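You operate a simulated robot arm through the tools that you are given. There is no shell and no other tool. Be economical: measure what you need, move in short steps, check, and stop when the job is done.

You are at the controls of a simulated robot arm. One attempt, no reset.

## Task
Snap the yellow cap onto the pilot lamp in the socket, test it and put it in the blue tray.
Fine: set the knob to the volts printed on the lamp and let the green bar fill; knob at OFF, then the eject button; the cap stays on.

Only the result counts: the job must be done as asked and must still hold three seconds after the hand-in. Knocking over, shifting, dropping, spilling or breaking anything else fails it. A push-on lid holds only when it is set on centred and level and pressed home; a screw cap is set on level and turned clockwise until tight.

## Robot
A 7-joint arm with a two-finger parallel gripper, fixed in place. Base frame: the origin is at the foot of the arm, x ahead of it, y to its left, z up; the work surface is at about z = 0. Units: mm, degrees, N and s.
With the tool pointing down near the work surface it reaches from about 220 to 580 mm from the base axis. Its first joint turns from -66.0 to 66.0 degrees. Payload 2.5 kg.
The TCP is the grasp point between the finger pads, 23 mm short of the fingertips. In the tool frame z runs along the fingers and y along their closing line. Largest opening 94 mm; finger width 38, thickness 10; the body of the gripper, 54 by 96 mm, starts 39 mm behind the TCP.
Orientation is that of the tool frame in the base frame, as [roll, pitch, yaw] about the fixed x, y, z axes, in that order (R = Rz(yaw) Ry(pitch) Rx(roll)). With the fingers straight down and closing along the base's y, the tool's x points along the base's -x, its y along +y and its z along -z.

## Interface
- The arm moves only by the tool move_arm. Its argument "commands" is text: rows parted by semicolons, each of 7 numbers parted by spaces: the gripper command, from -1 (shut) to 1 (fully open), values between in proportion, then the shift along the base's x, y, z in mm, then the turn, a rotation vector about the base's x, y, z in degrees. In form: jaw tx ty tz ax ay az; .... A call has 1 to 10 rows; each row is the pose to reach, as a shift and turn from the pose commanded when the call began. Rows are played at 5 a second. More than 50 mm and 8.6 degrees between two rows, or a gripper value outside its range, and nothing of the call is played. A pose out of reach is approached as far as the arm can. The call stops where the force on the tool passes 40 N (or 10 N more than at its start, if that is more) or the arm is blocked; 0.2 s more then pass. Each finger travels about 108 mm/s and halts on what it meets, pressing with about 39 N; the grip force reading is that of the motor and also rises with nothing between the fingers. The clock runs only during rows and for 0.2 s after the last one: add rows that repeat a pose to give the fingers time. The reply holds the time, the measured pose of the TCP, the force on the tool along the base axes, the opening and the grip force, in the units named above and with some noise, with the torque about the TCP (base axes, N m) and any sound that the robot's microphone picked up.
- Cameras (640 x 400 px; columns grow to the right, rows downward): "scene" is fixed at [94.8, -407.5, 535.4]; the picture's right is [0.91, -0.42, 0.00], its down [-0.35, -0.74, -0.58] and it looks along [0.25, 0.53, -0.81] (base axes); focal length 214 px, centre (320, 200). "wrist" rides on the gripper at [86, 16, -74] in the tool frame; the picture's right is [-0.18, 0.98, 0.00], its down [-0.58, -0.11, -0.81] and it looks along [-0.79, -0.15, 0.59] (tool axes); focal length 243 px, centre (320, 200). There is no depth. A picture from a camera that has moved, and an enlarged one, comes with that camera's place and axes in the base frame and with its lens. The place of the scene camera against the robot may be out by one fixed shift of up to 25 mm in any direction.
- camera(camera): a new picture of that camera. The clock stands still meanwhile.
- close_up(camera, box): a new picture of the part [left, top, right, bottom] of that camera's present view, enlarged. The clock stands still meanwhile.
- finish_job(): hands the job in; it is judged then, once.

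Work in short steps. Places have to be worked out from the pictures, the camera data and where the tool is seen: move nearer, look again, correct. Check each grasp and each placing, and mend what went wrong. You have 120 turns and 84 pictures in all, those below and enlarged ones among them. Open the gripper and draw the arm clear of the work before you hand the job in, unless the task says otherwise; then end with one line.

The tools are called after "Call:" as name(argument=value, ...) on one line, values as JSON. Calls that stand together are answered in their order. move_arm: Moves the arm, as the interface text tells. Its arguments: {"type":"object","properties":{"commands":{"type":"string"}},"required":["commands"]} The other tools are called the same way: camera (camera) takes a picture; close_up (camera, box) takes an enlarged picture of a part of a camera's view; finish_job () hands the job in.

At the start:

```text
time: 0.0
tcp_pos: [366.8, -80.1, 358.8]
ee_rot: [180.0, 0.1, 180.0]
force: [-0.2, 0.2, 0.3]
moment: [0.02, 0.03, -0.01]
width: 94.0
grasp_force: 0.0
```

scene: 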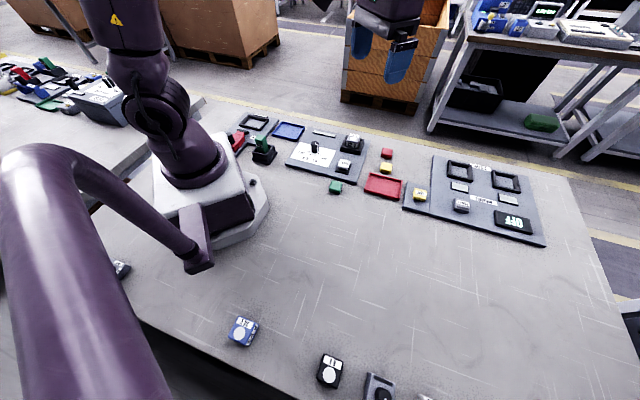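
wrist: 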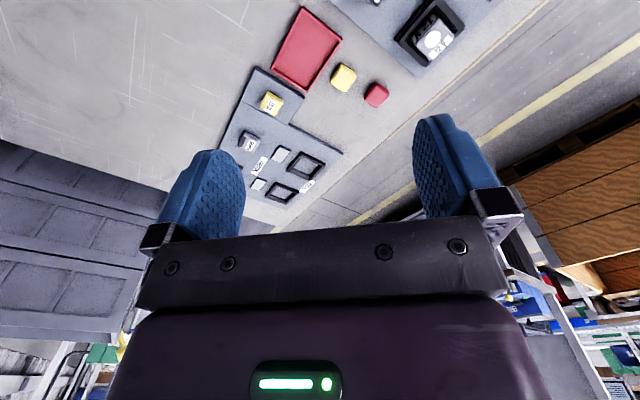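

The scene shows a test panel with knob and socket near (300,150) and another panel to the right. I take close-ups to identify the parts.

Call:
close_up(camera="scene", box=[220, 100, 420, 225])

Call:
close_up(camera="scene", box=[370, 130, 560, 250])

```text
3.20 times, centred on (320, 162) of scene
camera zoom: at [94.8, -407.5, 535.4], right [0.91, -0.42, 0.0], down [-0.35, -0.74, -0.58], along [0.25, 0.53, -0.81], focal length 686 px, centre (320, 320)
```

zoom: 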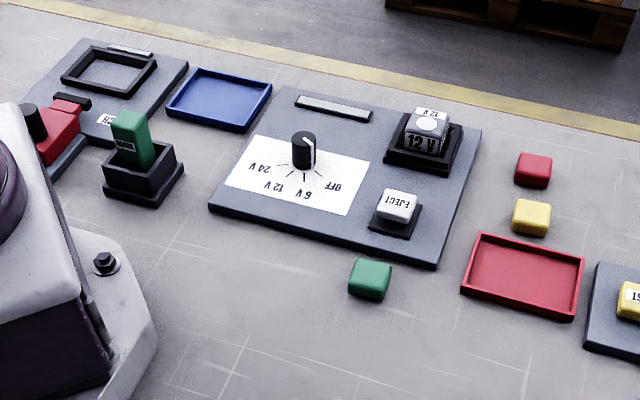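

```text
3.33 times, centred on (465, 190) of scene
camera zoom: at [94.8, -407.5, 535.4], right [0.91, -0.42, 0.0], down [-0.35, -0.74, -0.58], along [0.25, 0.53, -0.81], focal length 715 px, centre (-163, 233)
```

zoom: 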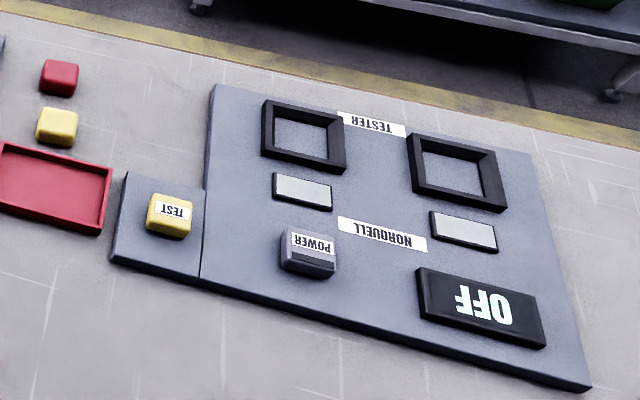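

The lamp reads 12 V; the yellow loose cap is near (500,-60), the panel sits at about 45° to the base. I lower the hand toward the yellow cap for a better look.

Call:
move_arm(commands="1 23 3 -38 0 0 0; 1 46 6 -76 0 0 0; 1 69 9 -114 0 0 0; 1 92 12 -152 0 0 0; 1 113 16 -189 0 0 0; 1 113 16 -189 0 0 0")

Call:
camera(camera="wrist")

Call:
camera(camera="scene")

```text
time: 1.4
tcp_pos: [478.0, -63.6, 166.9]
ee_rot: [179.9, -0.1, -180.0]
force: [-0.6, -0.3, -0.1]
moment: [0.02, 0.0, -0.01]
width: 94.0
grasp_force: 0.1
```

```text
79 pictures are left
camera wrist: at [392.4, -46.3, 242.6], right [0.18, 0.98, 0.0], down [0.58, -0.11, 0.81], along [0.79, -0.15, -0.59], focal length 243 px, centre (320, 200)
```

wrist: 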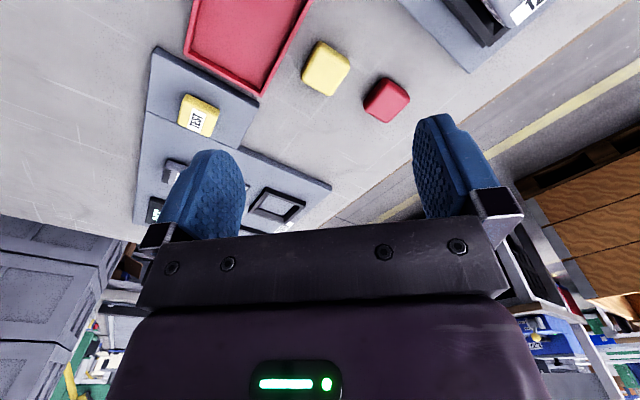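

```text
78 pictures are left
```

scene: 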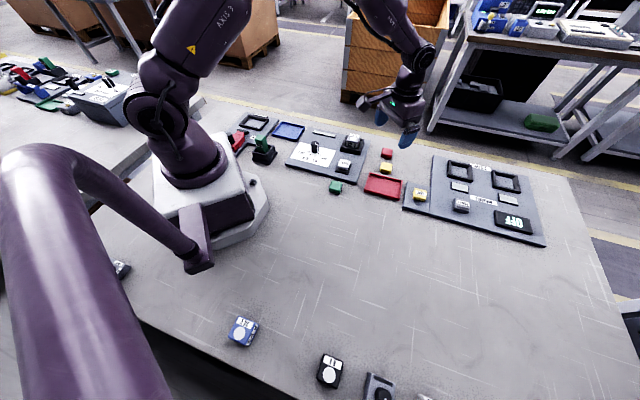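

The yellow cap is about at (494,-59). I take a close-up for its orientation and height.

Call:
close_up(camera="wrist", box=[270, 20, 430, 120])

```text
4.00 times, centred on (350, 70) of wrist
camera zoom: at [392.4, -46.3, 242.6], right [0.18, 0.98, 0.0], down [0.58, -0.11, 0.81], along [0.79, -0.15, -0.59], focal length 970 px, centre (200, 720)
```

zoom: 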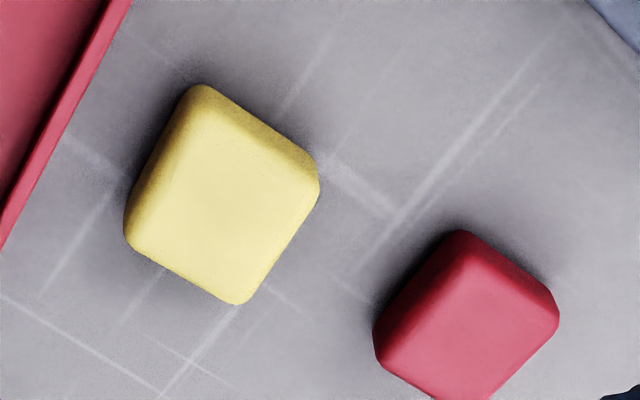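

The cap is ~30 mm square, edges at ±45°, centre about (498,-61). Before grasping I look at the lamp and panel with the hand turned 45°.

Call:
move_arm(commands="1 -7 20 10 0 0 7.5; 1 -14 40 20 0 0 15; 1 -21 60 30 0 0 22.5; 1 -28 80 40 0 0 30; 1 -34 100 40 0 0 37.5; 1 -40 119 40 0 0 45; 1 -40 119 40 0 0 45")

Call:
camera(camera="wrist")

```text
time: 3.0
tcp_pos: [437.8, 55.7, 207.8]
ee_rot: [180.0, 0.0, -134.9]
force: [0.6, -0.2, 0.1]
moment: [-0.02, 0.02, -0.01]
width: 94.2
grasp_force: 0.0
```

```text
76 pictures are left
camera wrist: at [366.6, 6.3, 284.5], right [-0.57, 0.82, 0.0], down [0.49, 0.34, 0.81], along [0.66, 0.46, -0.59], focal length 243 px, centre (320, 200)
```

wrist: 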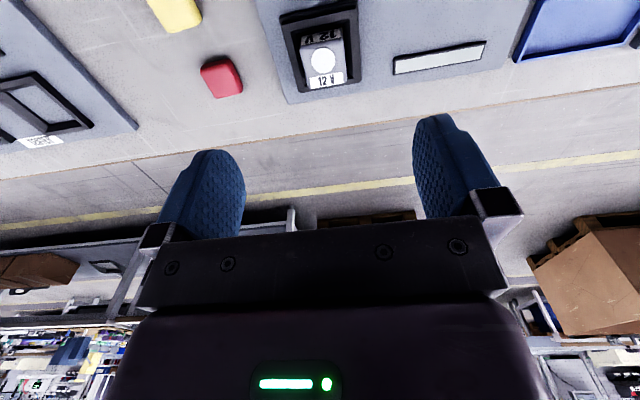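

The lamp is near (450,67). I zoom in to gauge the lamp housing, collar and height.

Call:
close_up(camera="wrist", box=[250, 0, 410, 100])

```text
4.00 times, centred on (330, 50) of wrist
camera zoom: at [366.6, 6.3, 284.5], right [-0.57, 0.82, 0.0], down [0.49, 0.34, 0.81], along [0.66, 0.46, -0.59], focal length 970 px, centre (280, 800)
```

zoom: 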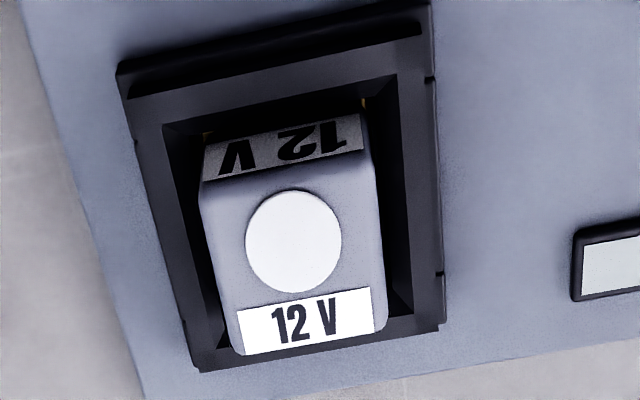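

I need the lamp height, so I take a second view from a shifted lower pose.

Call:
move_arm(commands="1 -20 -14 -20 0 0 0; 1 -40 -28 -40 0 0 0; 1 -60 -42 -60 0 0 0; 1 -60 -42 -60 0 0 0")

Call:
camera(camera="wrist")

Call:
close_up(camera="wrist", box=[240, 50, 400, 150])

```text
time: 4.0
tcp_pos: [379.2, 13.5, 149.7]
ee_rot: [180.0, 0.0, -135.1]
force: [-0.3, 1.3, -0.6]
moment: [-0.01, -0.03, -0.03]
width: 94.2
grasp_force: 0.0
```

```text
74 pictures are left
camera wrist: at [307.9, -36.4, 225.8], right [-0.56, 0.83, 0.0], down [0.49, 0.33, 0.81], along [0.67, 0.46, -0.59], focal length 243 px, centre (320, 200)
```

wrist: 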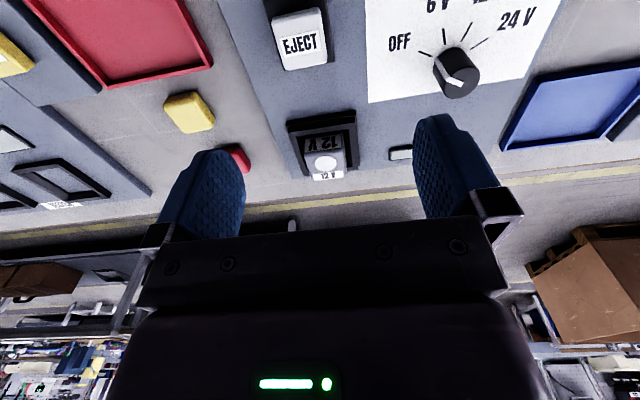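

```text
4.00 times, centred on (320, 100) of wrist
camera zoom: at [307.9, -36.4, 225.8], right [-0.56, 0.83, 0.0], down [0.49, 0.33, 0.81], along [0.67, 0.46, -0.59], focal length 970 px, centre (320, 600)
```

zoom: 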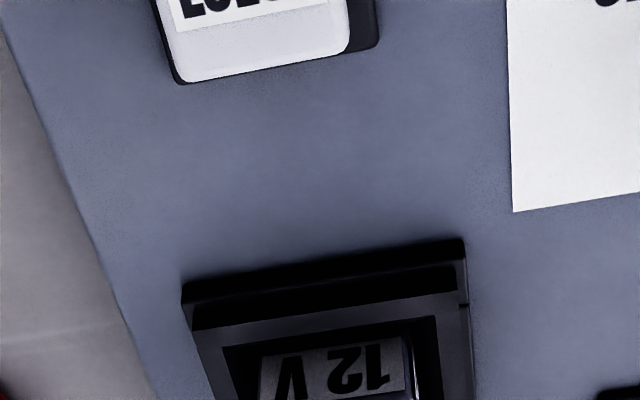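

Triangulation: lamp top centre ≈ (447,66,56); knob pointer stands at OFF with labels clockwise. Now I move above the yellow cap and check before descending.

Call:
move_arm(commands="0.4 30 -19 0 0 0 0; 0.4 60 -38 0 0 0 0; 0.4 90 -57 -20 0 0 0; 0.4 118.5 -75 -40 0 0 0; 0.4 118.5 -75 -70 0 0 0; 0.4 118.5 -75 -70 0 0 0")

Call:
camera(camera="wrist")

```text
time: 5.4
tcp_pos: [498.0, -62.4, 80.4]
ee_rot: [179.9, 0.0, -135.0]
force: [0.5, 0.6, -1.0]
moment: [-0.02, 0.0, -0.01]
width: 65.6
grasp_force: 0.0
```

```text
72 pictures are left
camera wrist: at [426.7, -111.0, 156.3], right [-0.57, 0.82, 0.0], down [0.49, 0.33, 0.81], along [0.67, 0.46, -0.59], focal length 243 px, centre (320, 200)
```

wrist: 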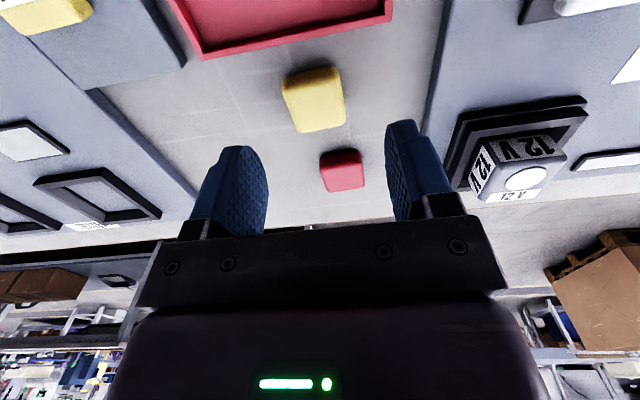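

The cap lies nearly under the TCP. One close-up to fine-tune the centring.

Call:
close_up(camera="wrist", box=[240, 50, 400, 150])

```text
4.00 times, centred on (320, 100) of wrist
camera zoom: at [426.7, -111.0, 156.3], right [-0.57, 0.82, 0.0], down [0.49, 0.33, 0.81], along [0.67, 0.46, -0.59], focal length 970 px, centre (320, 600)
```

zoom: 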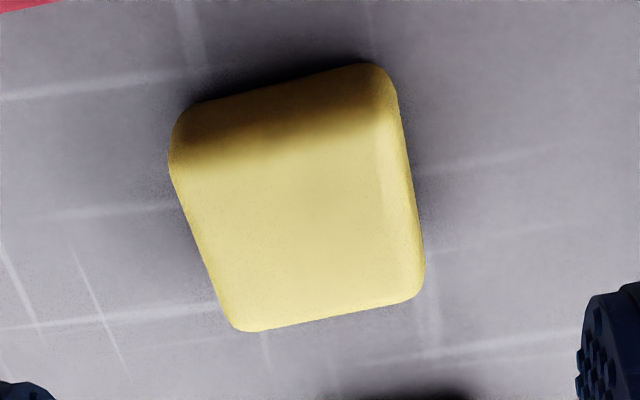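

Cap centre works out to about (502,-61.5), edges aligned with the hand. I descend to TCP z≈27 and close.

Call:
move_arm(commands="0.4 3.5 0.9 -20 0 0 0; 0.4 3.5 0.9 -40 0 0 0; 0.4 3.5 0.9 -53.5 0 0 0; 0.4 3.5 0.9 -53.5 0 0 0; -1 3.5 0.9 -53.5 0 0 0; -1 3.5 0.9 -53.5 0 0 0; -1 3.5 0.9 -53.5 0 0 0")

Call:
camera(camera="wrist")

```text
time: 7.0
tcp_pos: [502.3, -61.8, 25.7]
ee_rot: [179.9, 0.0, -134.9]
force: [0.4, 0.3, -0.4]
moment: [-0.02, 0.0, 0.01]
width: 34.2
grasp_force: 38.9
```

```text
70 pictures are left
camera wrist: at [431.0, -109.7, 101.9], right [-0.56, 0.83, 0.0], down [0.49, 0.33, 0.81], along [0.67, 0.46, -0.59], focal length 243 px, centre (320, 200)
```

wrist: 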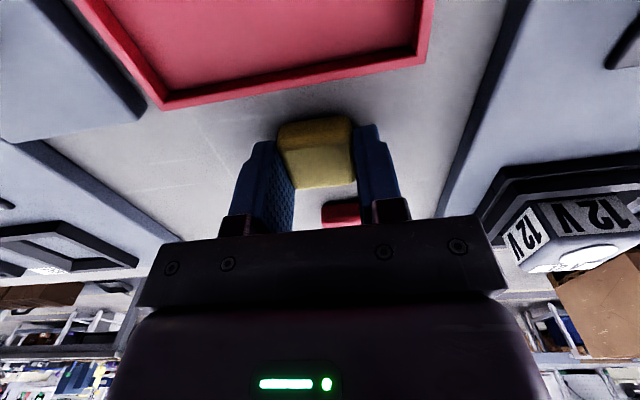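

The cap is held at 34 mm. I lift it and look at its seating in the fingers.

Call:
move_arm(commands="-1 0 0 15 0 0 0; -1 0 0 45 0 0 0; -1 0 0 80 0 0 0; -1 0 0 80 0 0 0")

Call:
close_up(camera="wrist", box=[230, 90, 422, 210])

```text
time: 8.0
tcp_pos: [503.1, -62.6, 108.0]
ee_rot: [-179.9, 0.0, -135.0]
force: [-0.3, 0.5, 1.0]
moment: [0.01, -0.01, 0.03]
width: 34.0
grasp_force: 39.6
```

```text
3.33 times, centred on (326, 150) of wrist
camera zoom: at [431.8, -110.6, 183.1], right [-0.56, 0.83, 0.0], down [0.49, 0.33, 0.81], along [0.67, 0.46, -0.59], focal length 809 px, centre (300, 367)
```

zoom: 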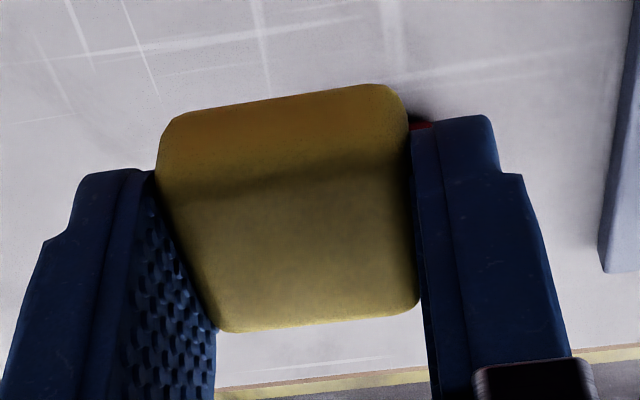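

The cap sits centred within about 1 mm and level. I carry it above the lamp at a safe height to compare positions from a steeper view.

Call:
move_arm(commands="-1 -10 20 25 0 0 0; -1 -22 50 50 0 0 0; -1 -34 80 65 0 0 0; -1 -46 105 65 0 0 0; -1 -55 129 65 0 0 0; -1 -55 129 65 0 0 0; -1 -55 129 65 0 0 0")

Call:
close_up(camera="wrist", box=[240, 0, 432, 120])

```text
time: 9.6
tcp_pos: [445.8, 67.5, 171.0]
ee_rot: [180.0, 0.0, -134.9]
force: [-0.3, -0.3, -1.0]
moment: [0.0, -0.01, -0.01]
width: 34.3
grasp_force: 39.0
```

```text
3.33 times, centred on (336, 60) of wrist
camera zoom: at [373.7, 18.9, 247.9], right [-0.56, 0.83, 0.0], down [0.49, 0.33, 0.81], along [0.67, 0.46, -0.59], focal length 809 px, centre (267, 667)
```

zoom: 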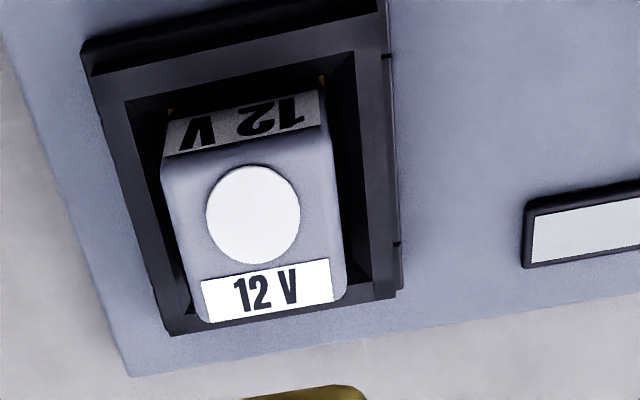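

Lamp top face spans about 36 mm, its body centre (halfway between its edges) is about (450.4,69.5,56); the white disc is just offset for the label. I move to hover the cap ~6 mm above it and compare edges.

Call:
move_arm(commands="-1 5.2 2.8 -20 0 0 0; -1 5.2 2.8 -45 0 0 0; -1 5.2 2.8 -65 0 0 0; -1 5.2 2.8 -82 0 0 0; -1 5.2 2.8 -82 0 0 0")

Call:
close_up(camera="wrist", box=[230, 50, 422, 170])

Call:
close_up(camera="scene", box=[304, 100, 400, 160])

```text
time: 10.8
tcp_pos: [452.6, 73.6, 88.1]
ee_rot: [-180.0, 0.1, -135.1]
force: [-0.3, 0.3, -0.8]
moment: [-0.01, -0.02, -0.01]
width: 34.2
grasp_force: 39.7
```

```text
3.33 times, centred on (326, 110) of wrist
camera zoom: at [381.1, 23.6, 164.1], right [-0.56, 0.83, 0.0], down [0.49, 0.33, 0.81], along [0.67, 0.46, -0.59], focal length 809 px, centre (300, 500)
```

zoom: 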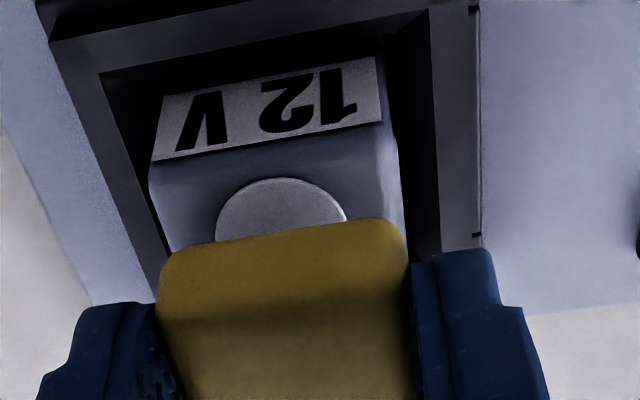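

```text
6.67 times, centred on (352, 130) of scene
camera zoom: at [94.8, -407.5, 535.4], right [0.91, -0.42, 0.0], down [-0.35, -0.74, -0.58], along [0.25, 0.53, -0.81], focal length 1430 px, centre (107, 667)
```

zoom: 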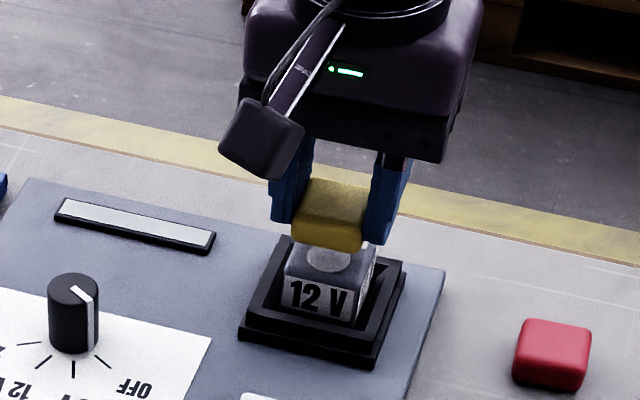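

Working everything in the hand's own frame: the cap is about 3–4 mm too far along the 45° direction relative to the lamp body. I correct by (-2,-3.2) and lower a little to compare closely.

Call:
move_arm(commands="-1 -2 -3.2 0 0 0 0; -1 -2 -3.2 -6 0 0 0; -1 -2 -3.2 -6 0 0 0")

Call:
close_up(camera="wrist", box=[230, 50, 422, 170])

Call:
close_up(camera="scene", box=[320, 110, 384, 150])

```text
time: 11.6
tcp_pos: [450.1, 69.1, 82.7]
ee_rot: [179.9, 0.0, -135.0]
force: [-1.0, 0.2, 0.4]
moment: [0.01, -0.02, 0.01]
width: 34.0
grasp_force: 39.3
```

```text
3.33 times, centred on (326, 110) of wrist
camera zoom: at [378.7, 19.8, 158.7], right [-0.56, 0.83, 0.0], down [0.49, 0.33, 0.81], along [0.67, 0.46, -0.59], focal length 809 px, centre (300, 500)
```

zoom: 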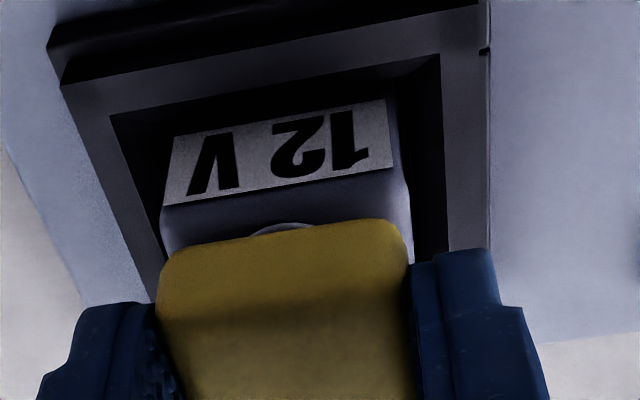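

```text
10.00 times, centred on (352, 130) of scene
camera zoom: at [94.8, -407.5, 535.4], right [0.91, -0.42, 0.0], down [-0.35, -0.74, -0.58], along [0.25, 0.53, -0.81], focal length 2145 px, centre (0, 900)
```

zoom: 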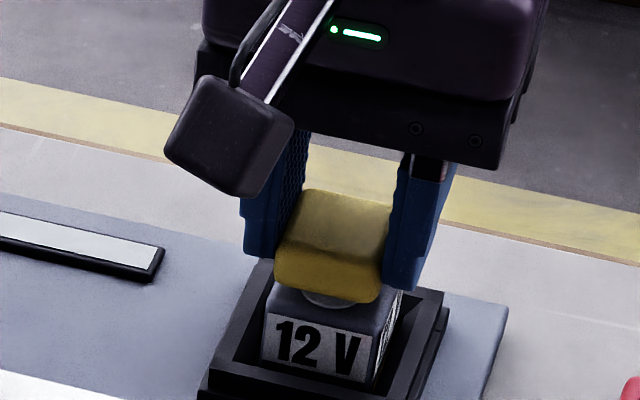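

The near label may sit below the lamp's top edge, which muddles the edge estimate. I raise the cap clear and take a sharp scene close-up of the bare lamp.

Call:
move_arm(commands="-1 0 0 40 0 0 0; -1 0 0 75 0 0 0; -1 0 0 75 0 0 0; -1 0 0 75 0 0 0")

Call:
close_up(camera="scene", box=[328, 120, 376, 150])

Call:
close_up(camera="wrist", box=[272, 10, 368, 70])

```text
time: 12.6
tcp_pos: [449.5, 66.2, 158.6]
ee_rot: [-179.9, -0.1, -135.0]
force: [-0.3, 0.8, 0.4]
moment: [-0.01, -0.01, -0.01]
width: 34.2
grasp_force: 39.3
```

```text
13.33 times, centred on (352, 135) of scene
camera zoom: at [94.8, -407.5, 535.4], right [0.91, -0.42, 0.0], down [-0.35, -0.74, -0.58], along [0.25, 0.53, -0.81], focal length 2860 px, centre (-107, 1067)
```

zoom: 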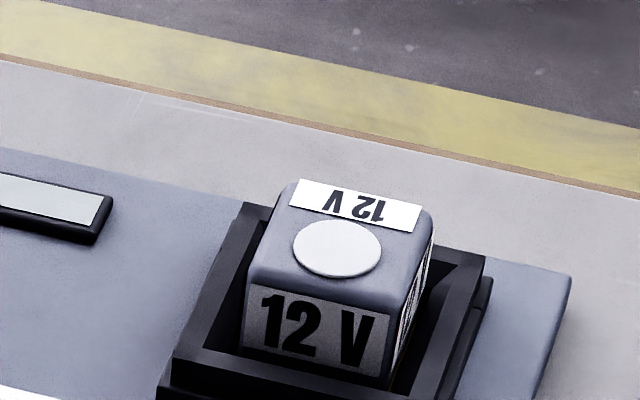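

```text
6.67 times, centred on (320, 40) of wrist
camera zoom: at [378.6, 17.8, 235.1], right [-0.56, 0.83, 0.0], down [0.49, 0.33, 0.81], along [0.67, 0.46, -0.59], focal length 1618 px, centre (320, 1267)
```

zoom: 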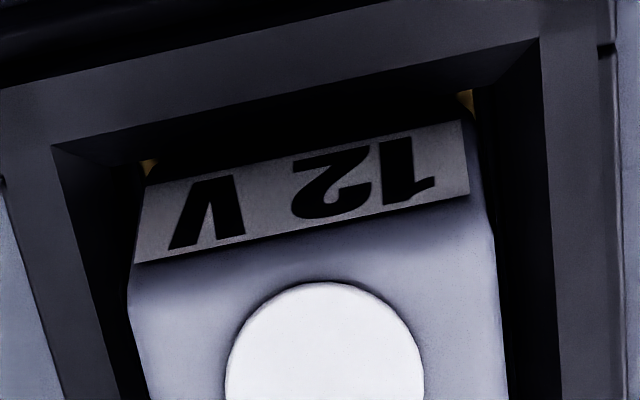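

The lamp top has rounded edges; body centre in hand axes is about 1 mm beyond my last hover. I go back down with that correction and lower gently until contact.

Call:
move_arm(commands="-1 1 0.3 -35 0 0 0; -1 1 0.3 -70 0 0 0; -1 1 0.3 -75 0 0 0; -1 1 0.3 -77 0 0 0; -1 1 0.3 -79 0 0 0; -1 1 0.3 -80 0 0 0")

Call:
close_up(camera="wrist", box=[230, 50, 422, 170])

Call:
close_up(camera="scene", box=[328, 120, 376, 150])

```text
time: 14.0
tcp_pos: [451.9, 68.5, 79.9]
ee_rot: [-179.9, -0.1, -135.0]
force: [-0.5, -0.3, -0.5]
moment: [0.0, -0.01, 0.03]
width: 34.2
grasp_force: 39.1
```

```text
3.33 times, centred on (326, 110) of wrist
camera zoom: at [380.5, 19.5, 154.3], right [-0.56, 0.83, 0.0], down [0.49, 0.33, 0.81], along [0.67, 0.46, -0.59], focal length 809 px, centre (300, 500)
```

zoom: 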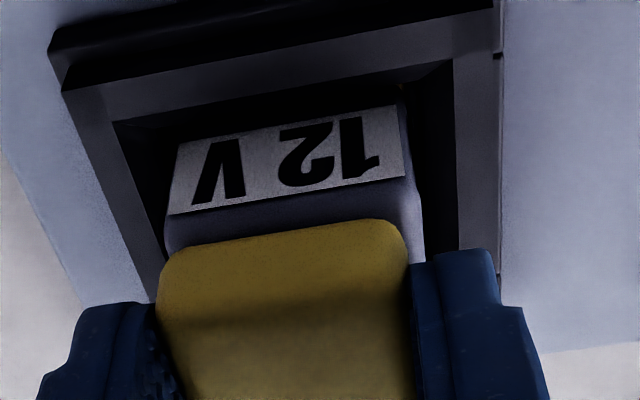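

```text
13.33 times, centred on (352, 135) of scene
camera zoom: at [94.8, -407.5, 535.4], right [0.91, -0.42, 0.0], down [-0.35, -0.74, -0.58], along [0.25, 0.53, -0.81], focal length 2860 px, centre (-107, 1067)
```

zoom: 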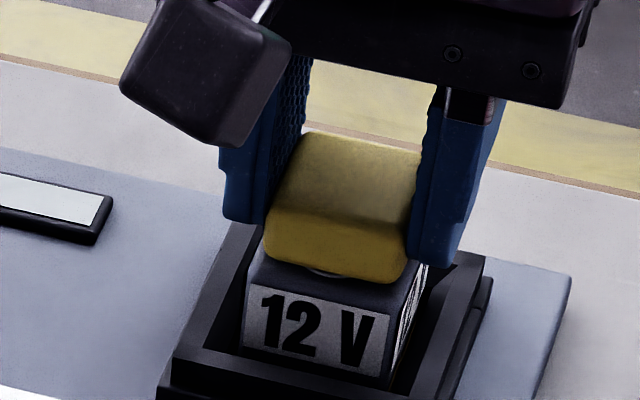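

Cap is just above the lamp; the two views agree it is ~1.5 mm too far right (toward +x,−y) and ~1.5 mm too far forward. I shift by (-2.3,+0.1) and check again.

Call:
move_arm(commands="-1 -2.3 0.1 0 0 0 0; -1 -2.3 0.1 0 0 0 0; -1 -2.3 0.1 0 0 0 0")

Call:
close_up(camera="wrist", box=[230, 50, 422, 170])

Call:
close_up(camera="scene", box=[328, 120, 376, 150])

```text
time: 14.8
tcp_pos: [448.5, 68.2, 78.2]
ee_rot: [-180.0, 0.1, -135.0]
force: [-0.1, 0.7, -1.0]
moment: [-0.03, 0.02, 0.04]
width: 34.5
grasp_force: 38.8
```

```text
3.33 times, centred on (326, 110) of wrist
camera zoom: at [377.9, 19.9, 154.6], right [-0.56, 0.83, 0.0], down [0.49, 0.33, 0.81], along [0.67, 0.46, -0.59], focal length 809 px, centre (300, 500)
```

zoom: 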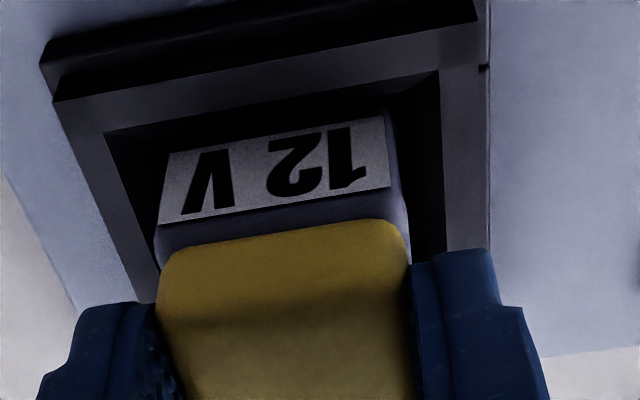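

```text
13.33 times, centred on (352, 135) of scene
camera zoom: at [94.8, -407.5, 535.4], right [0.91, -0.42, 0.0], down [-0.35, -0.74, -0.58], along [0.25, 0.53, -0.81], focal length 2860 px, centre (-107, 1067)
```

zoom: 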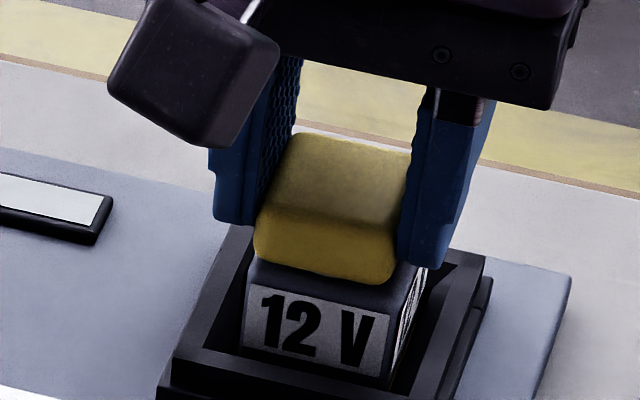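

Both views now show the cap centred within ~1 mm. I lower it in small steps until contact.

Call:
move_arm(commands="-1 0 0 -2 0 0 0; -1 0 0 -4 0 0 0; -1 0 0 -6 0 0 0; -1 0 0 -7 0 0 0; -1 0 0 -8 0 0 0")

Call:
close_up(camera="scene", box=[328, 120, 376, 150])

Call:
close_up(camera="wrist", box=[230, 50, 422, 170])

```text
time: 16.0
tcp_pos: [449.4, 69.2, 71.6]
ee_rot: [-179.9, 0.3, -135.0]
force: [-4.5, 1.3, 28.3]
moment: [0.02, 0.14, 0.03]
width: 34.4
grasp_force: 39.1
```

```text
13.33 times, centred on (352, 135) of scene
camera zoom: at [94.7, -407.5, 535.5], right [0.91, -0.42, 0.0], down [-0.34, -0.74, -0.58], along [0.25, 0.53, -0.81], focal length 2860 px, centre (-107, 1067)
```

zoom: 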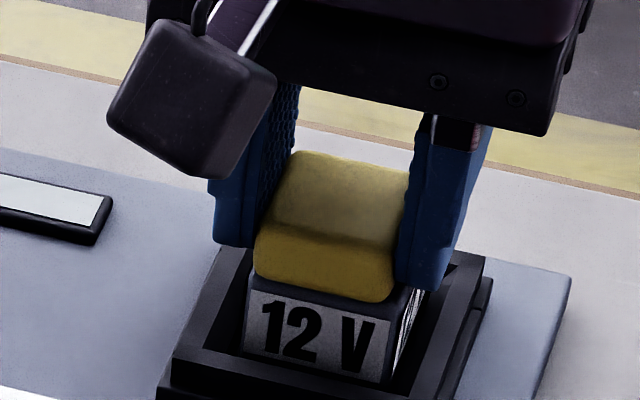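

```text
3.33 times, centred on (326, 110) of wrist
camera zoom: at [378.3, 19.9, 147.2], right [-0.57, 0.82, 0.0], down [0.48, 0.33, 0.81], along [0.67, 0.46, -0.59], focal length 809 px, centre (300, 500)
```

zoom: 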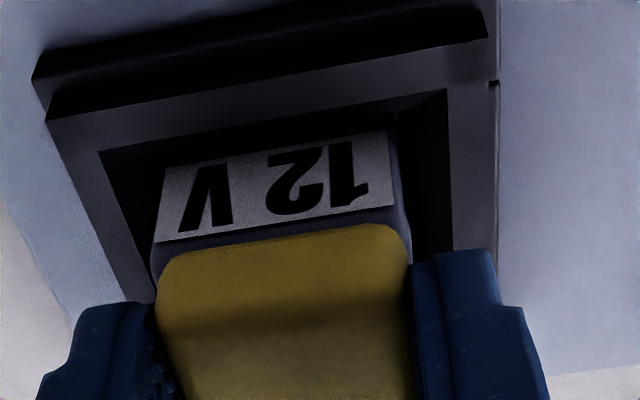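

Contact at 28 N, cap centred and level. I press further while holding it.

Call:
move_arm(commands="-1 0 0 -1 0 0 0; -1 0 0 -2 0 0 0; -1 0 0 -3 0 0 0; -1 0 0 -4 0 0 0")

```text
time: 16.8
tcp_pos: [451.6, 68.7, 72.4]
ee_rot: [-179.9, 0.3, -135.0]
force: [-3.6, -1.6, 15.4]
moment: [-0.03, 0.2, -0.02]
width: 34.1
grasp_force: 39.4
stopped in row 3: the force on the tool passed its limit at 42 N (the readings are from after the stop); the commanded pose is now the measured one
```

No click yet. I check whether the cap slipped or moved.

Call:
close_up(camera="scene", box=[328, 120, 376, 150])

Call:
close_up(camera="wrist", box=[230, 50, 422, 170])

```text
13.33 times, centred on (352, 135) of scene
camera zoom: at [94.7, -407.5, 535.5], right [0.91, -0.42, 0.0], down [-0.34, -0.74, -0.58], along [0.25, 0.53, -0.81], focal length 2860 px, centre (-107, 1067)
```

zoom: 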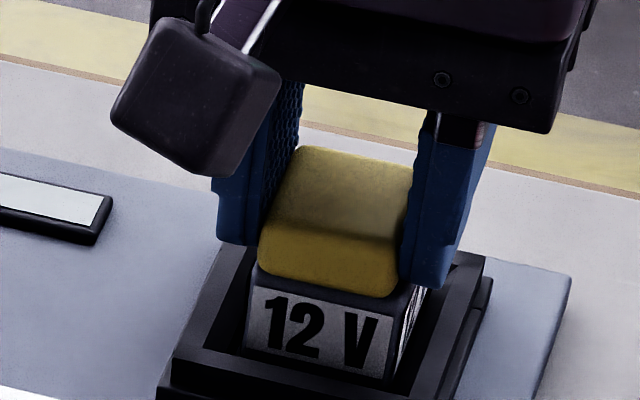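

```text
3.33 times, centred on (326, 110) of wrist
camera zoom: at [379.2, 19.9, 147.3], right [-0.57, 0.82, 0.0], down [0.48, 0.33, 0.81], along [0.67, 0.46, -0.59], focal length 809 px, centre (300, 500)
```

zoom: 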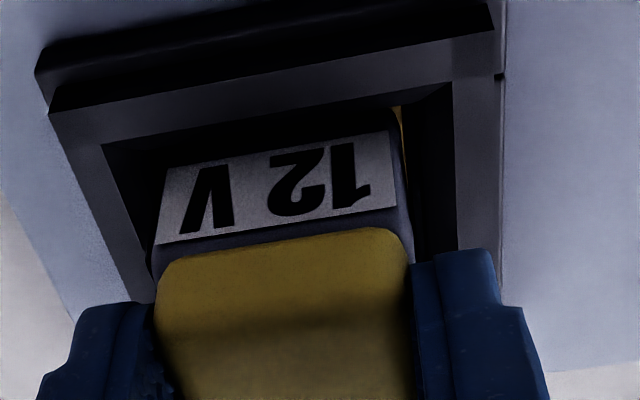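

Nothing moved much. I release the cap and raise to see how it sits, before pressing from the top with closed fingers.

Call:
move_arm(commands="-0.1 0 0 2 0 0 0; -0.1 0 0 2 0 0 0; -0.1 0 0 20 0 0 0; -0.1 0 0 55 0 0 0; -1 0 0 80 0 0 0; -1 0 0 80 0 0 0")

Call:
close_up(camera="scene", box=[328, 120, 376, 150])

Call:
close_up(camera="wrist", box=[224, 0, 416, 120])

```text
time: 18.2
tcp_pos: [449.6, 67.9, 150.7]
ee_rot: [-179.9, 0.2, -135.0]
force: [-0.2, 0.4, -0.8]
moment: [-0.02, -0.02, -0.04]
width: 0.0
grasp_force: 38.8
```

```text
13.33 times, centred on (352, 135) of scene
camera zoom: at [94.8, -407.5, 535.4], right [0.91, -0.42, 0.0], down [-0.35, -0.74, -0.58], along [0.25, 0.53, -0.81], focal length 2860 px, centre (-107, 1067)
```

zoom: 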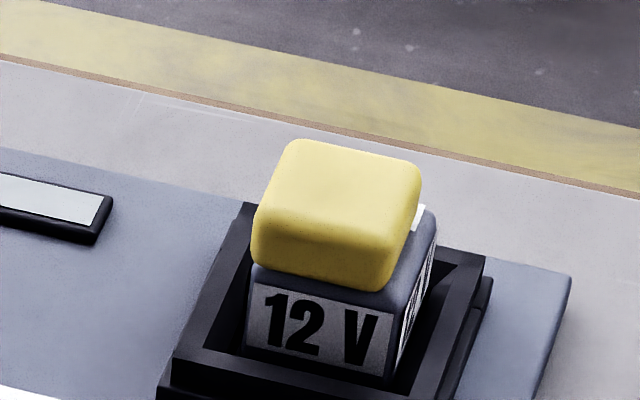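

```text
3.33 times, centred on (320, 60) of wrist
camera zoom: at [378.7, 19.5, 225.4], right [-0.57, 0.82, 0.0], down [0.49, 0.33, 0.81], along [0.67, 0.46, -0.59], focal length 809 px, centre (320, 667)
```

zoom: 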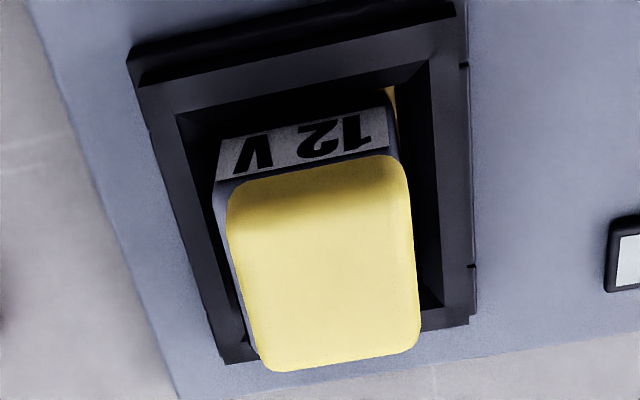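

The cap sits level, off by at most ~1 mm. I press down on its centre with closed fingers, watching force and sound.

Call:
move_arm(commands="-1 1 0.6 -35 0 0 0; -1 1 0.6 -52 0 0 0; -1 1 0.6 -57 0 0 0; -1 1 0.6 -60 0 0 0; -1 1 0.6 -62 0 0 0; -1 1 0.6 -64 0 0 0; -1 1 0.6 -66 0 0 0; -1 1 0.6 -68 0 0 0; -1 1 0.6 -70 0 0 0; -1 1 0.6 -72 0 0 0")

```text
time: 19.9
tcp_pos: [451.9, 69.8, 88.8]
ee_rot: [-179.5, 0.5, -134.9]
force: [-3.5, -0.3, 17.1]
moment: [-0.15, 0.21, -0.01]
width: 0.1
grasp_force: 38.7
stopped in row 8: the force on the tool passed its limit at 45 N (the readings are from after the stop); the commanded pose is now the measured one
```

45 N came with no click. I check the picture to see whether the cap moved down or how it's aligned.

Call:
move_arm(commands="-1 0 0 10 0 0 0; -1 0 0 60 0 0 0; -1 -20 -20 90 0 0 0; -1 -20 -20 90 0 0 0; -1 -20 -20 90 0 0 0")

Call:
close_up(camera="scene", box=[336, 122, 368, 142])

Call:
close_up(camera="wrist", box=[256, 10, 384, 90])

```text
time: 21.1
tcp_pos: [431.7, 50.1, 177.4]
ee_rot: [-179.7, 0.3, -134.9]
force: [0.5, 1.1, -0.5]
moment: [0.02, -0.01, 0.03]
width: 0.0
grasp_force: 39.0
```

```text
16.00 times, centred on (352, 132) of scene
camera zoom: at [94.8, -407.5, 535.4], right [0.91, -0.42, 0.0], down [-0.35, -0.74, -0.58], along [0.25, 0.53, -0.81], focal length 3432 px, centre (-192, 1288)
```

zoom: 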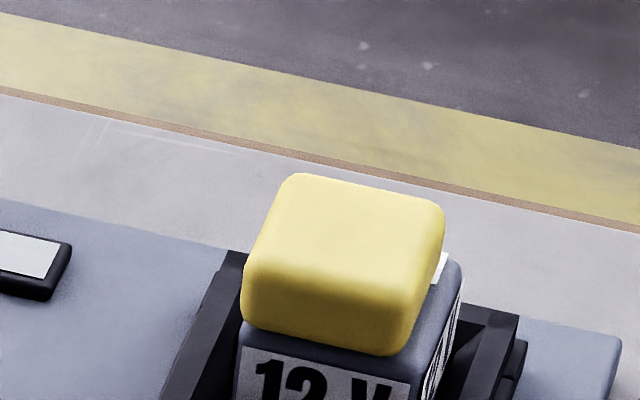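

```text
5.00 times, centred on (320, 50) of wrist
camera zoom: at [360.8, 2.0, 252.6], right [-0.57, 0.82, 0.0], down [0.48, 0.33, 0.81], along [0.67, 0.46, -0.59], focal length 1213 px, centre (320, 950)
```

zoom: 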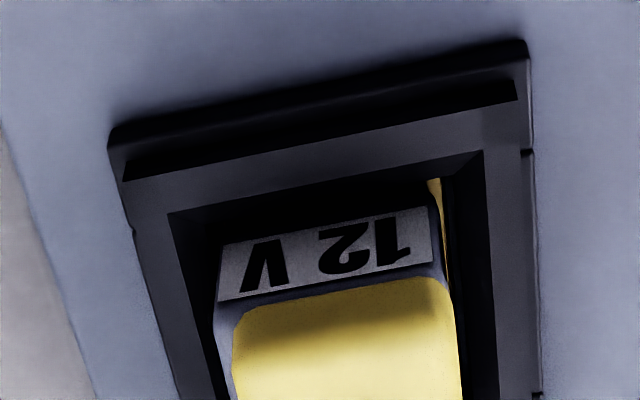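

The cap is ~1–1.5 mm off toward +g (image right in the wrist view), near-edge inset looks right. I regrip it to shift it.

Call:
move_arm(commands="0 10 9 -30 0 0 0; 0 20.6 18 -60 0 0 0; 0 20.6 18 -90 0 0 0; 0 20.6 18 -105 0 0 0; 0 20.6 18 -105 0 0 0; -1 20.6 18 -105 0 0 0; -1 20.6 18 -105 0 0 0; -1 20.6 18 -102 0 0 0; -1 20.6 18 -102 0 0 0")

Call:
close_up(camera="scene", box=[336, 126, 368, 146])

Call:
close_up(camera="wrist", box=[262, 70, 390, 150])

```text
time: 23.1
tcp_pos: [452.3, 68.6, 75.1]
ee_rot: [-179.8, 0.4, -135.1]
force: [0.0, 0.5, -1.6]
moment: [0.02, 0.02, 0.01]
width: 39.2
grasp_force: 39.0
```

```text
16.00 times, centred on (352, 136) of scene
camera zoom: at [94.8, -407.5, 535.4], right [0.91, -0.42, 0.0], down [-0.35, -0.74, -0.58], along [0.25, 0.53, -0.81], focal length 3432 px, centre (-192, 1224)
```

zoom: 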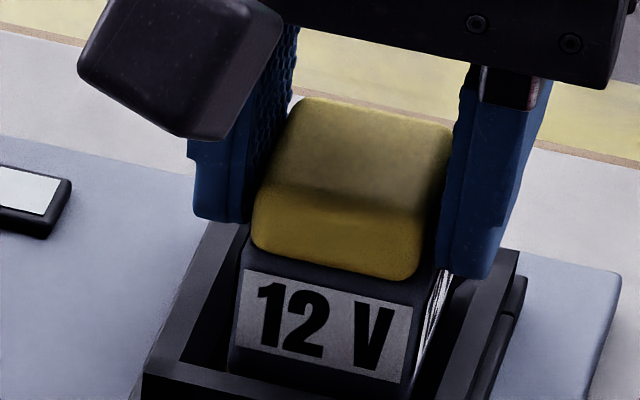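

```text
5.00 times, centred on (326, 110) of wrist
camera zoom: at [380.3, 19.2, 150.6], right [-0.57, 0.82, 0.0], down [0.48, 0.33, 0.81], along [0.67, 0.46, -0.59], focal length 1213 px, centre (290, 650)
```

zoom: 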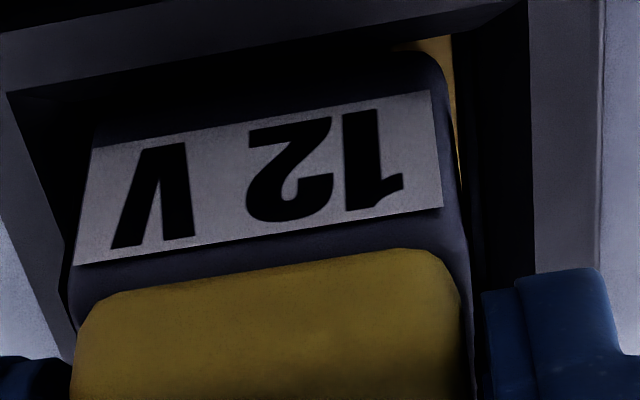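

Opening reads 39.2 mm: the fingertips closed on the lamp body (39 mm wide), not the cap, and may have lifted it ~3 mm. I set it back down gently and release.

Call:
move_arm(commands="-1 0 0 -2 0 0 0; -1 0 0 -3 0 0 0; -1 0 0 -4 0 0 0; -1 0 0 -5 0 0 0; -1 0 0 -5 0 0 0")

Call:
close_up(camera="scene", box=[336, 126, 368, 146])

```text
time: 24.4
tcp_pos: [453.0, 68.3, 70.7]
ee_rot: [-179.8, 0.5, -134.9]
force: [-1.2, 0.0, 2.3]
moment: [0.03, 0.0, 0.03]
width: 39.1
grasp_force: 39.1
```

```text
16.00 times, centred on (352, 136) of scene
camera zoom: at [94.8, -407.5, 535.4], right [0.91, -0.42, 0.0], down [-0.35, -0.74, -0.58], along [0.25, 0.53, -0.81], focal length 3432 px, centre (-192, 1224)
```

zoom: 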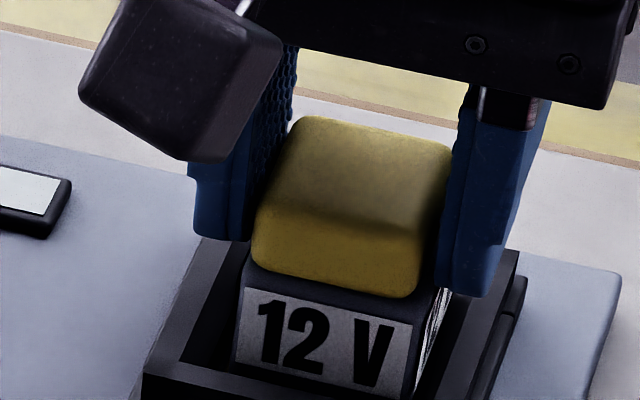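

Lamp is back at its original height (label at the same pixel). I press slightly to be sure it is seated, release, rise and look.

Call:
move_arm(commands="-1 0 0 -1 0 0 0; -1 0 0 -2 0 0 0; 0.1 0 0 -2 0 0 0; 0.1 0 0 -2 0 0 0; 0.1 0 0 20 0 0 0; 0.1 0 0 60 0 0 0; -1 0 0 90 0 0 0; -1 0 0 90 0 0 0; -1 0 0 90 0 0 0")

Call:
close_up(camera="scene", box=[328, 120, 376, 150])

Call:
close_up(camera="wrist", box=[224, 0, 416, 120])

```text
time: 26.4
tcp_pos: [454.0, 70.6, 161.8]
ee_rot: [-179.7, 0.4, -135.0]
force: [-0.3, 0.2, -0.8]
moment: [-0.01, 0.01, 0.02]
width: 0.0
grasp_force: 38.6
```

```text
13.33 times, centred on (352, 135) of scene
camera zoom: at [94.8, -407.5, 535.4], right [0.91, -0.42, 0.0], down [-0.35, -0.74, -0.58], along [0.25, 0.53, -0.81], focal length 2860 px, centre (-107, 1067)
```

zoom: 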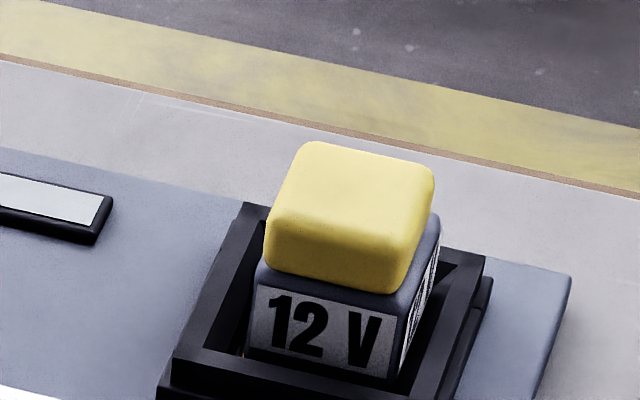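

```text
3.33 times, centred on (320, 60) of wrist
camera zoom: at [381.5, 21.2, 236.5], right [-0.57, 0.82, 0.0], down [0.48, 0.33, 0.81], along [0.67, 0.46, -0.58], focal length 809 px, centre (320, 667)
```

zoom: 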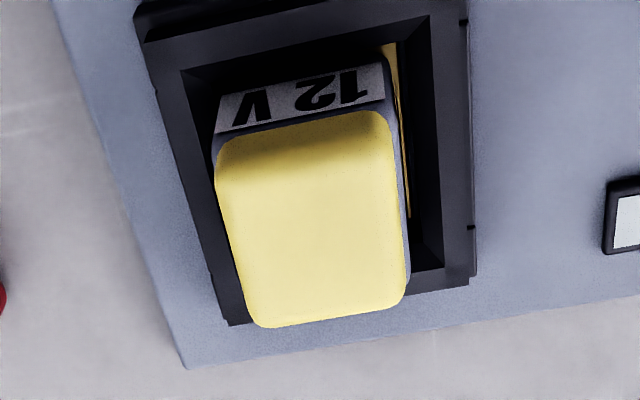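

Now the cap looks centred on the lamp in both views. I press from above again, in finer steps.

Call:
move_arm(commands="-1 0 0 -40 0 0 0; -1 0 0 -63 0 0 0; -1 0 0 -68 0 0 0; -1 0 0 -70 0 0 0; -1 0 0 -71.5 0 0 0; -1 0 0 -73 0 0 0; -1 0 0 -74 0 0 0; -1 0 0 -75 0 0 0")

```text
time: 28.2
tcp_pos: [453.6, 68.9, 89.1]
ee_rot: [-179.6, 0.7, -134.8]
force: [-6.7, -0.3, 17.3]
moment: [-0.16, 0.28, 0.0]
width: 0.0
grasp_force: 38.8
stopped in row 8: the force on the tool passed its limit at 41 N (the readings are from after the stop); the commanded pose is now the measured one
```

Still no click at 41 N. I ramp up: hold at about 33 N, then go further with the raised limit.

Call:
move_arm(commands="-1 0 0 -1 0 0 0; -1 0 0 -2 0 0 0; -1 0 0 -2 0 0 0")

```text
time: 28.9
tcp_pos: [455.2, 70.5, 89.9]
ee_rot: [-179.4, 0.8, -134.9]
force: [-5.5, -0.8, 18.5]
moment: [-0.16, 0.3, -0.02]
width: 0.0
grasp_force: 38.8
stopped in row 3: the force on the tool passed its limit at 40 N (the readings are from after the stop); the commanded pose is now the measured one
```

Call:
move_arm(commands="-1 0 0 -0.5 0 0 0; -1 0 0 -1.0 0 0 0; -1 0 0 -1.4 0 0 0; -1 0 0 -1.4 0 0 0")

```text
time: 29.9
tcp_pos: [455.6, 69.7, 87.6]
ee_rot: [-179.3, 0.9, -134.9]
force: [-1.3, 0.1, 31.0]
moment: [-0.19, 0.25, -0.05]
width: 0.1
grasp_force: 39.5
```

The tool has picked up a ~1° tilt from the stops, and the force acts off-centre. I lift off, re-read the orientation and level it.

Call:
move_arm(commands="-1 0 0 10 0 0 0; -1 0 0 40 0 0 0; -1 0 0 60 0 0 0; -1 0 0 60 0 0 0; -1 0 0 60 0 0 0")

Call:
close_up(camera="scene", box=[328, 120, 376, 150])

Call:
close_up(camera="wrist", box=[224, 0, 416, 120])

```text
time: 31.1
tcp_pos: [453.6, 70.1, 144.4]
ee_rot: [-179.5, 0.7, -134.9]
force: [-0.4, 0.6, -0.1]
moment: [0.01, 0.0, 0.01]
width: 0.0
grasp_force: 39.3
```

```text
13.33 times, centred on (352, 135) of scene
camera zoom: at [94.8, -407.5, 535.4], right [0.91, -0.42, 0.0], down [-0.35, -0.74, -0.58], along [0.25, 0.53, -0.81], focal length 2860 px, centre (-107, 1067)
```

zoom: 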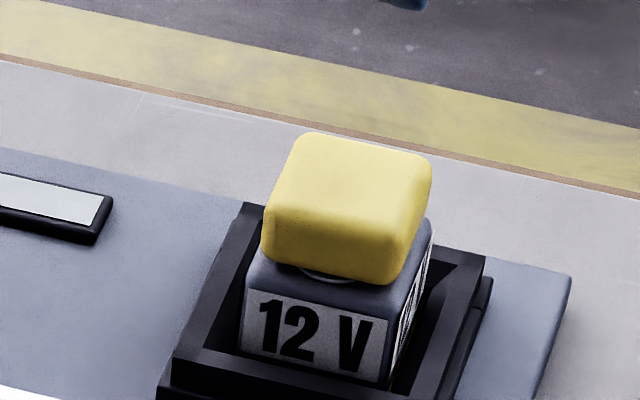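

```text
3.33 times, centred on (320, 60) of wrist
camera zoom: at [382.1, 20.6, 218.7], right [-0.57, 0.82, -0.01], down [0.48, 0.33, 0.81], along [0.67, 0.46, -0.58], focal length 809 px, centre (320, 667)
```

zoom: 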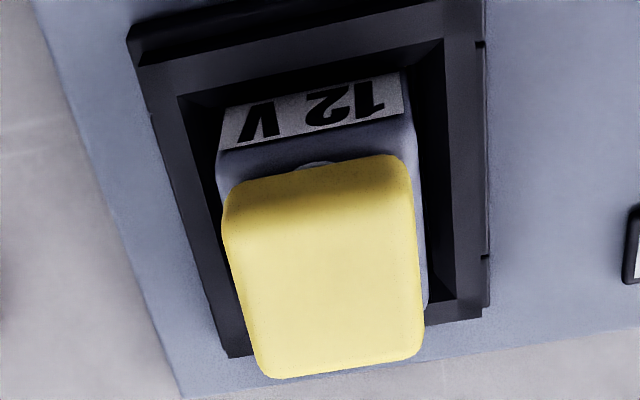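

The cap slid ~4 mm forward under the tilted press (the lamp itself is fine). I level the tool, regrip the cap higher up (clear of the lamp) and lift it.

Call:
move_arm(commands="0 -0.5 -0.5 0 -0.14 0.85 0; 0 -0.5 -0.5 -25 -0.14 0.85 0; 0 -0.5 -0.5 -50 -0.14 0.85 0; 0 -0.5 -0.5 -63.5 -0.14 0.85 0; 0 -0.5 -0.5 -63.5 -0.14 0.85 0; -1 -0.5 -0.5 -63.5 -0.14 0.85 0; -1 -0.5 -0.5 -63.5 -0.14 0.85 0; -1 -0.5 -0.5 -57 -0.14 0.85 0; -1 -0.5 -0.5 -57 -0.14 0.85 0")

Call:
close_up(camera="scene", box=[328, 120, 376, 150])

Call:
close_up(camera="wrist", box=[230, 50, 422, 170])

```text
time: 33.1
tcp_pos: [455.2, 67.9, 87.2]
ee_rot: [180.0, 0.0, -134.9]
force: [-0.1, -0.1, -1.2]
moment: [0.01, 0.01, -0.01]
width: 34.0
grasp_force: 40.1
```

```text
13.33 times, centred on (352, 135) of scene
camera zoom: at [94.8, -407.5, 535.4], right [0.91, -0.42, 0.0], down [-0.35, -0.74, -0.58], along [0.25, 0.53, -0.81], focal length 2860 px, centre (-107, 1067)
```

zoom: 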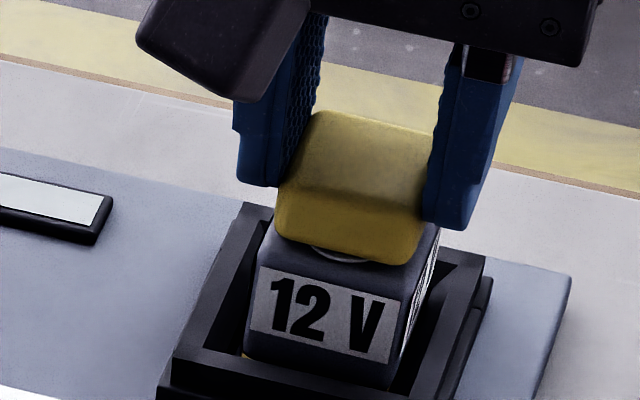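

```text
3.33 times, centred on (326, 110) of wrist
camera zoom: at [383.6, 19.7, 164.2], right [-0.57, 0.82, 0.0], down [0.49, 0.33, 0.81], along [0.66, 0.46, -0.59], focal length 809 px, centre (300, 500)
```

zoom: 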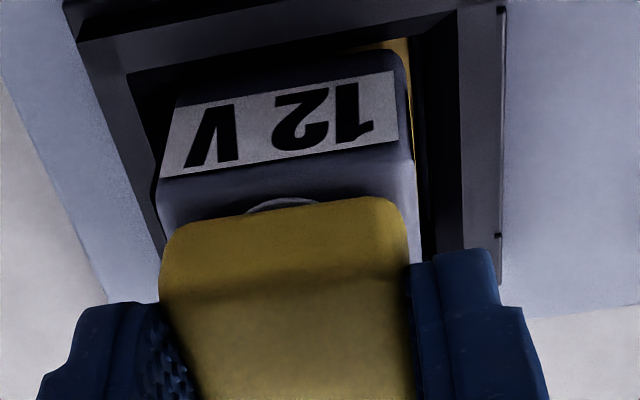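

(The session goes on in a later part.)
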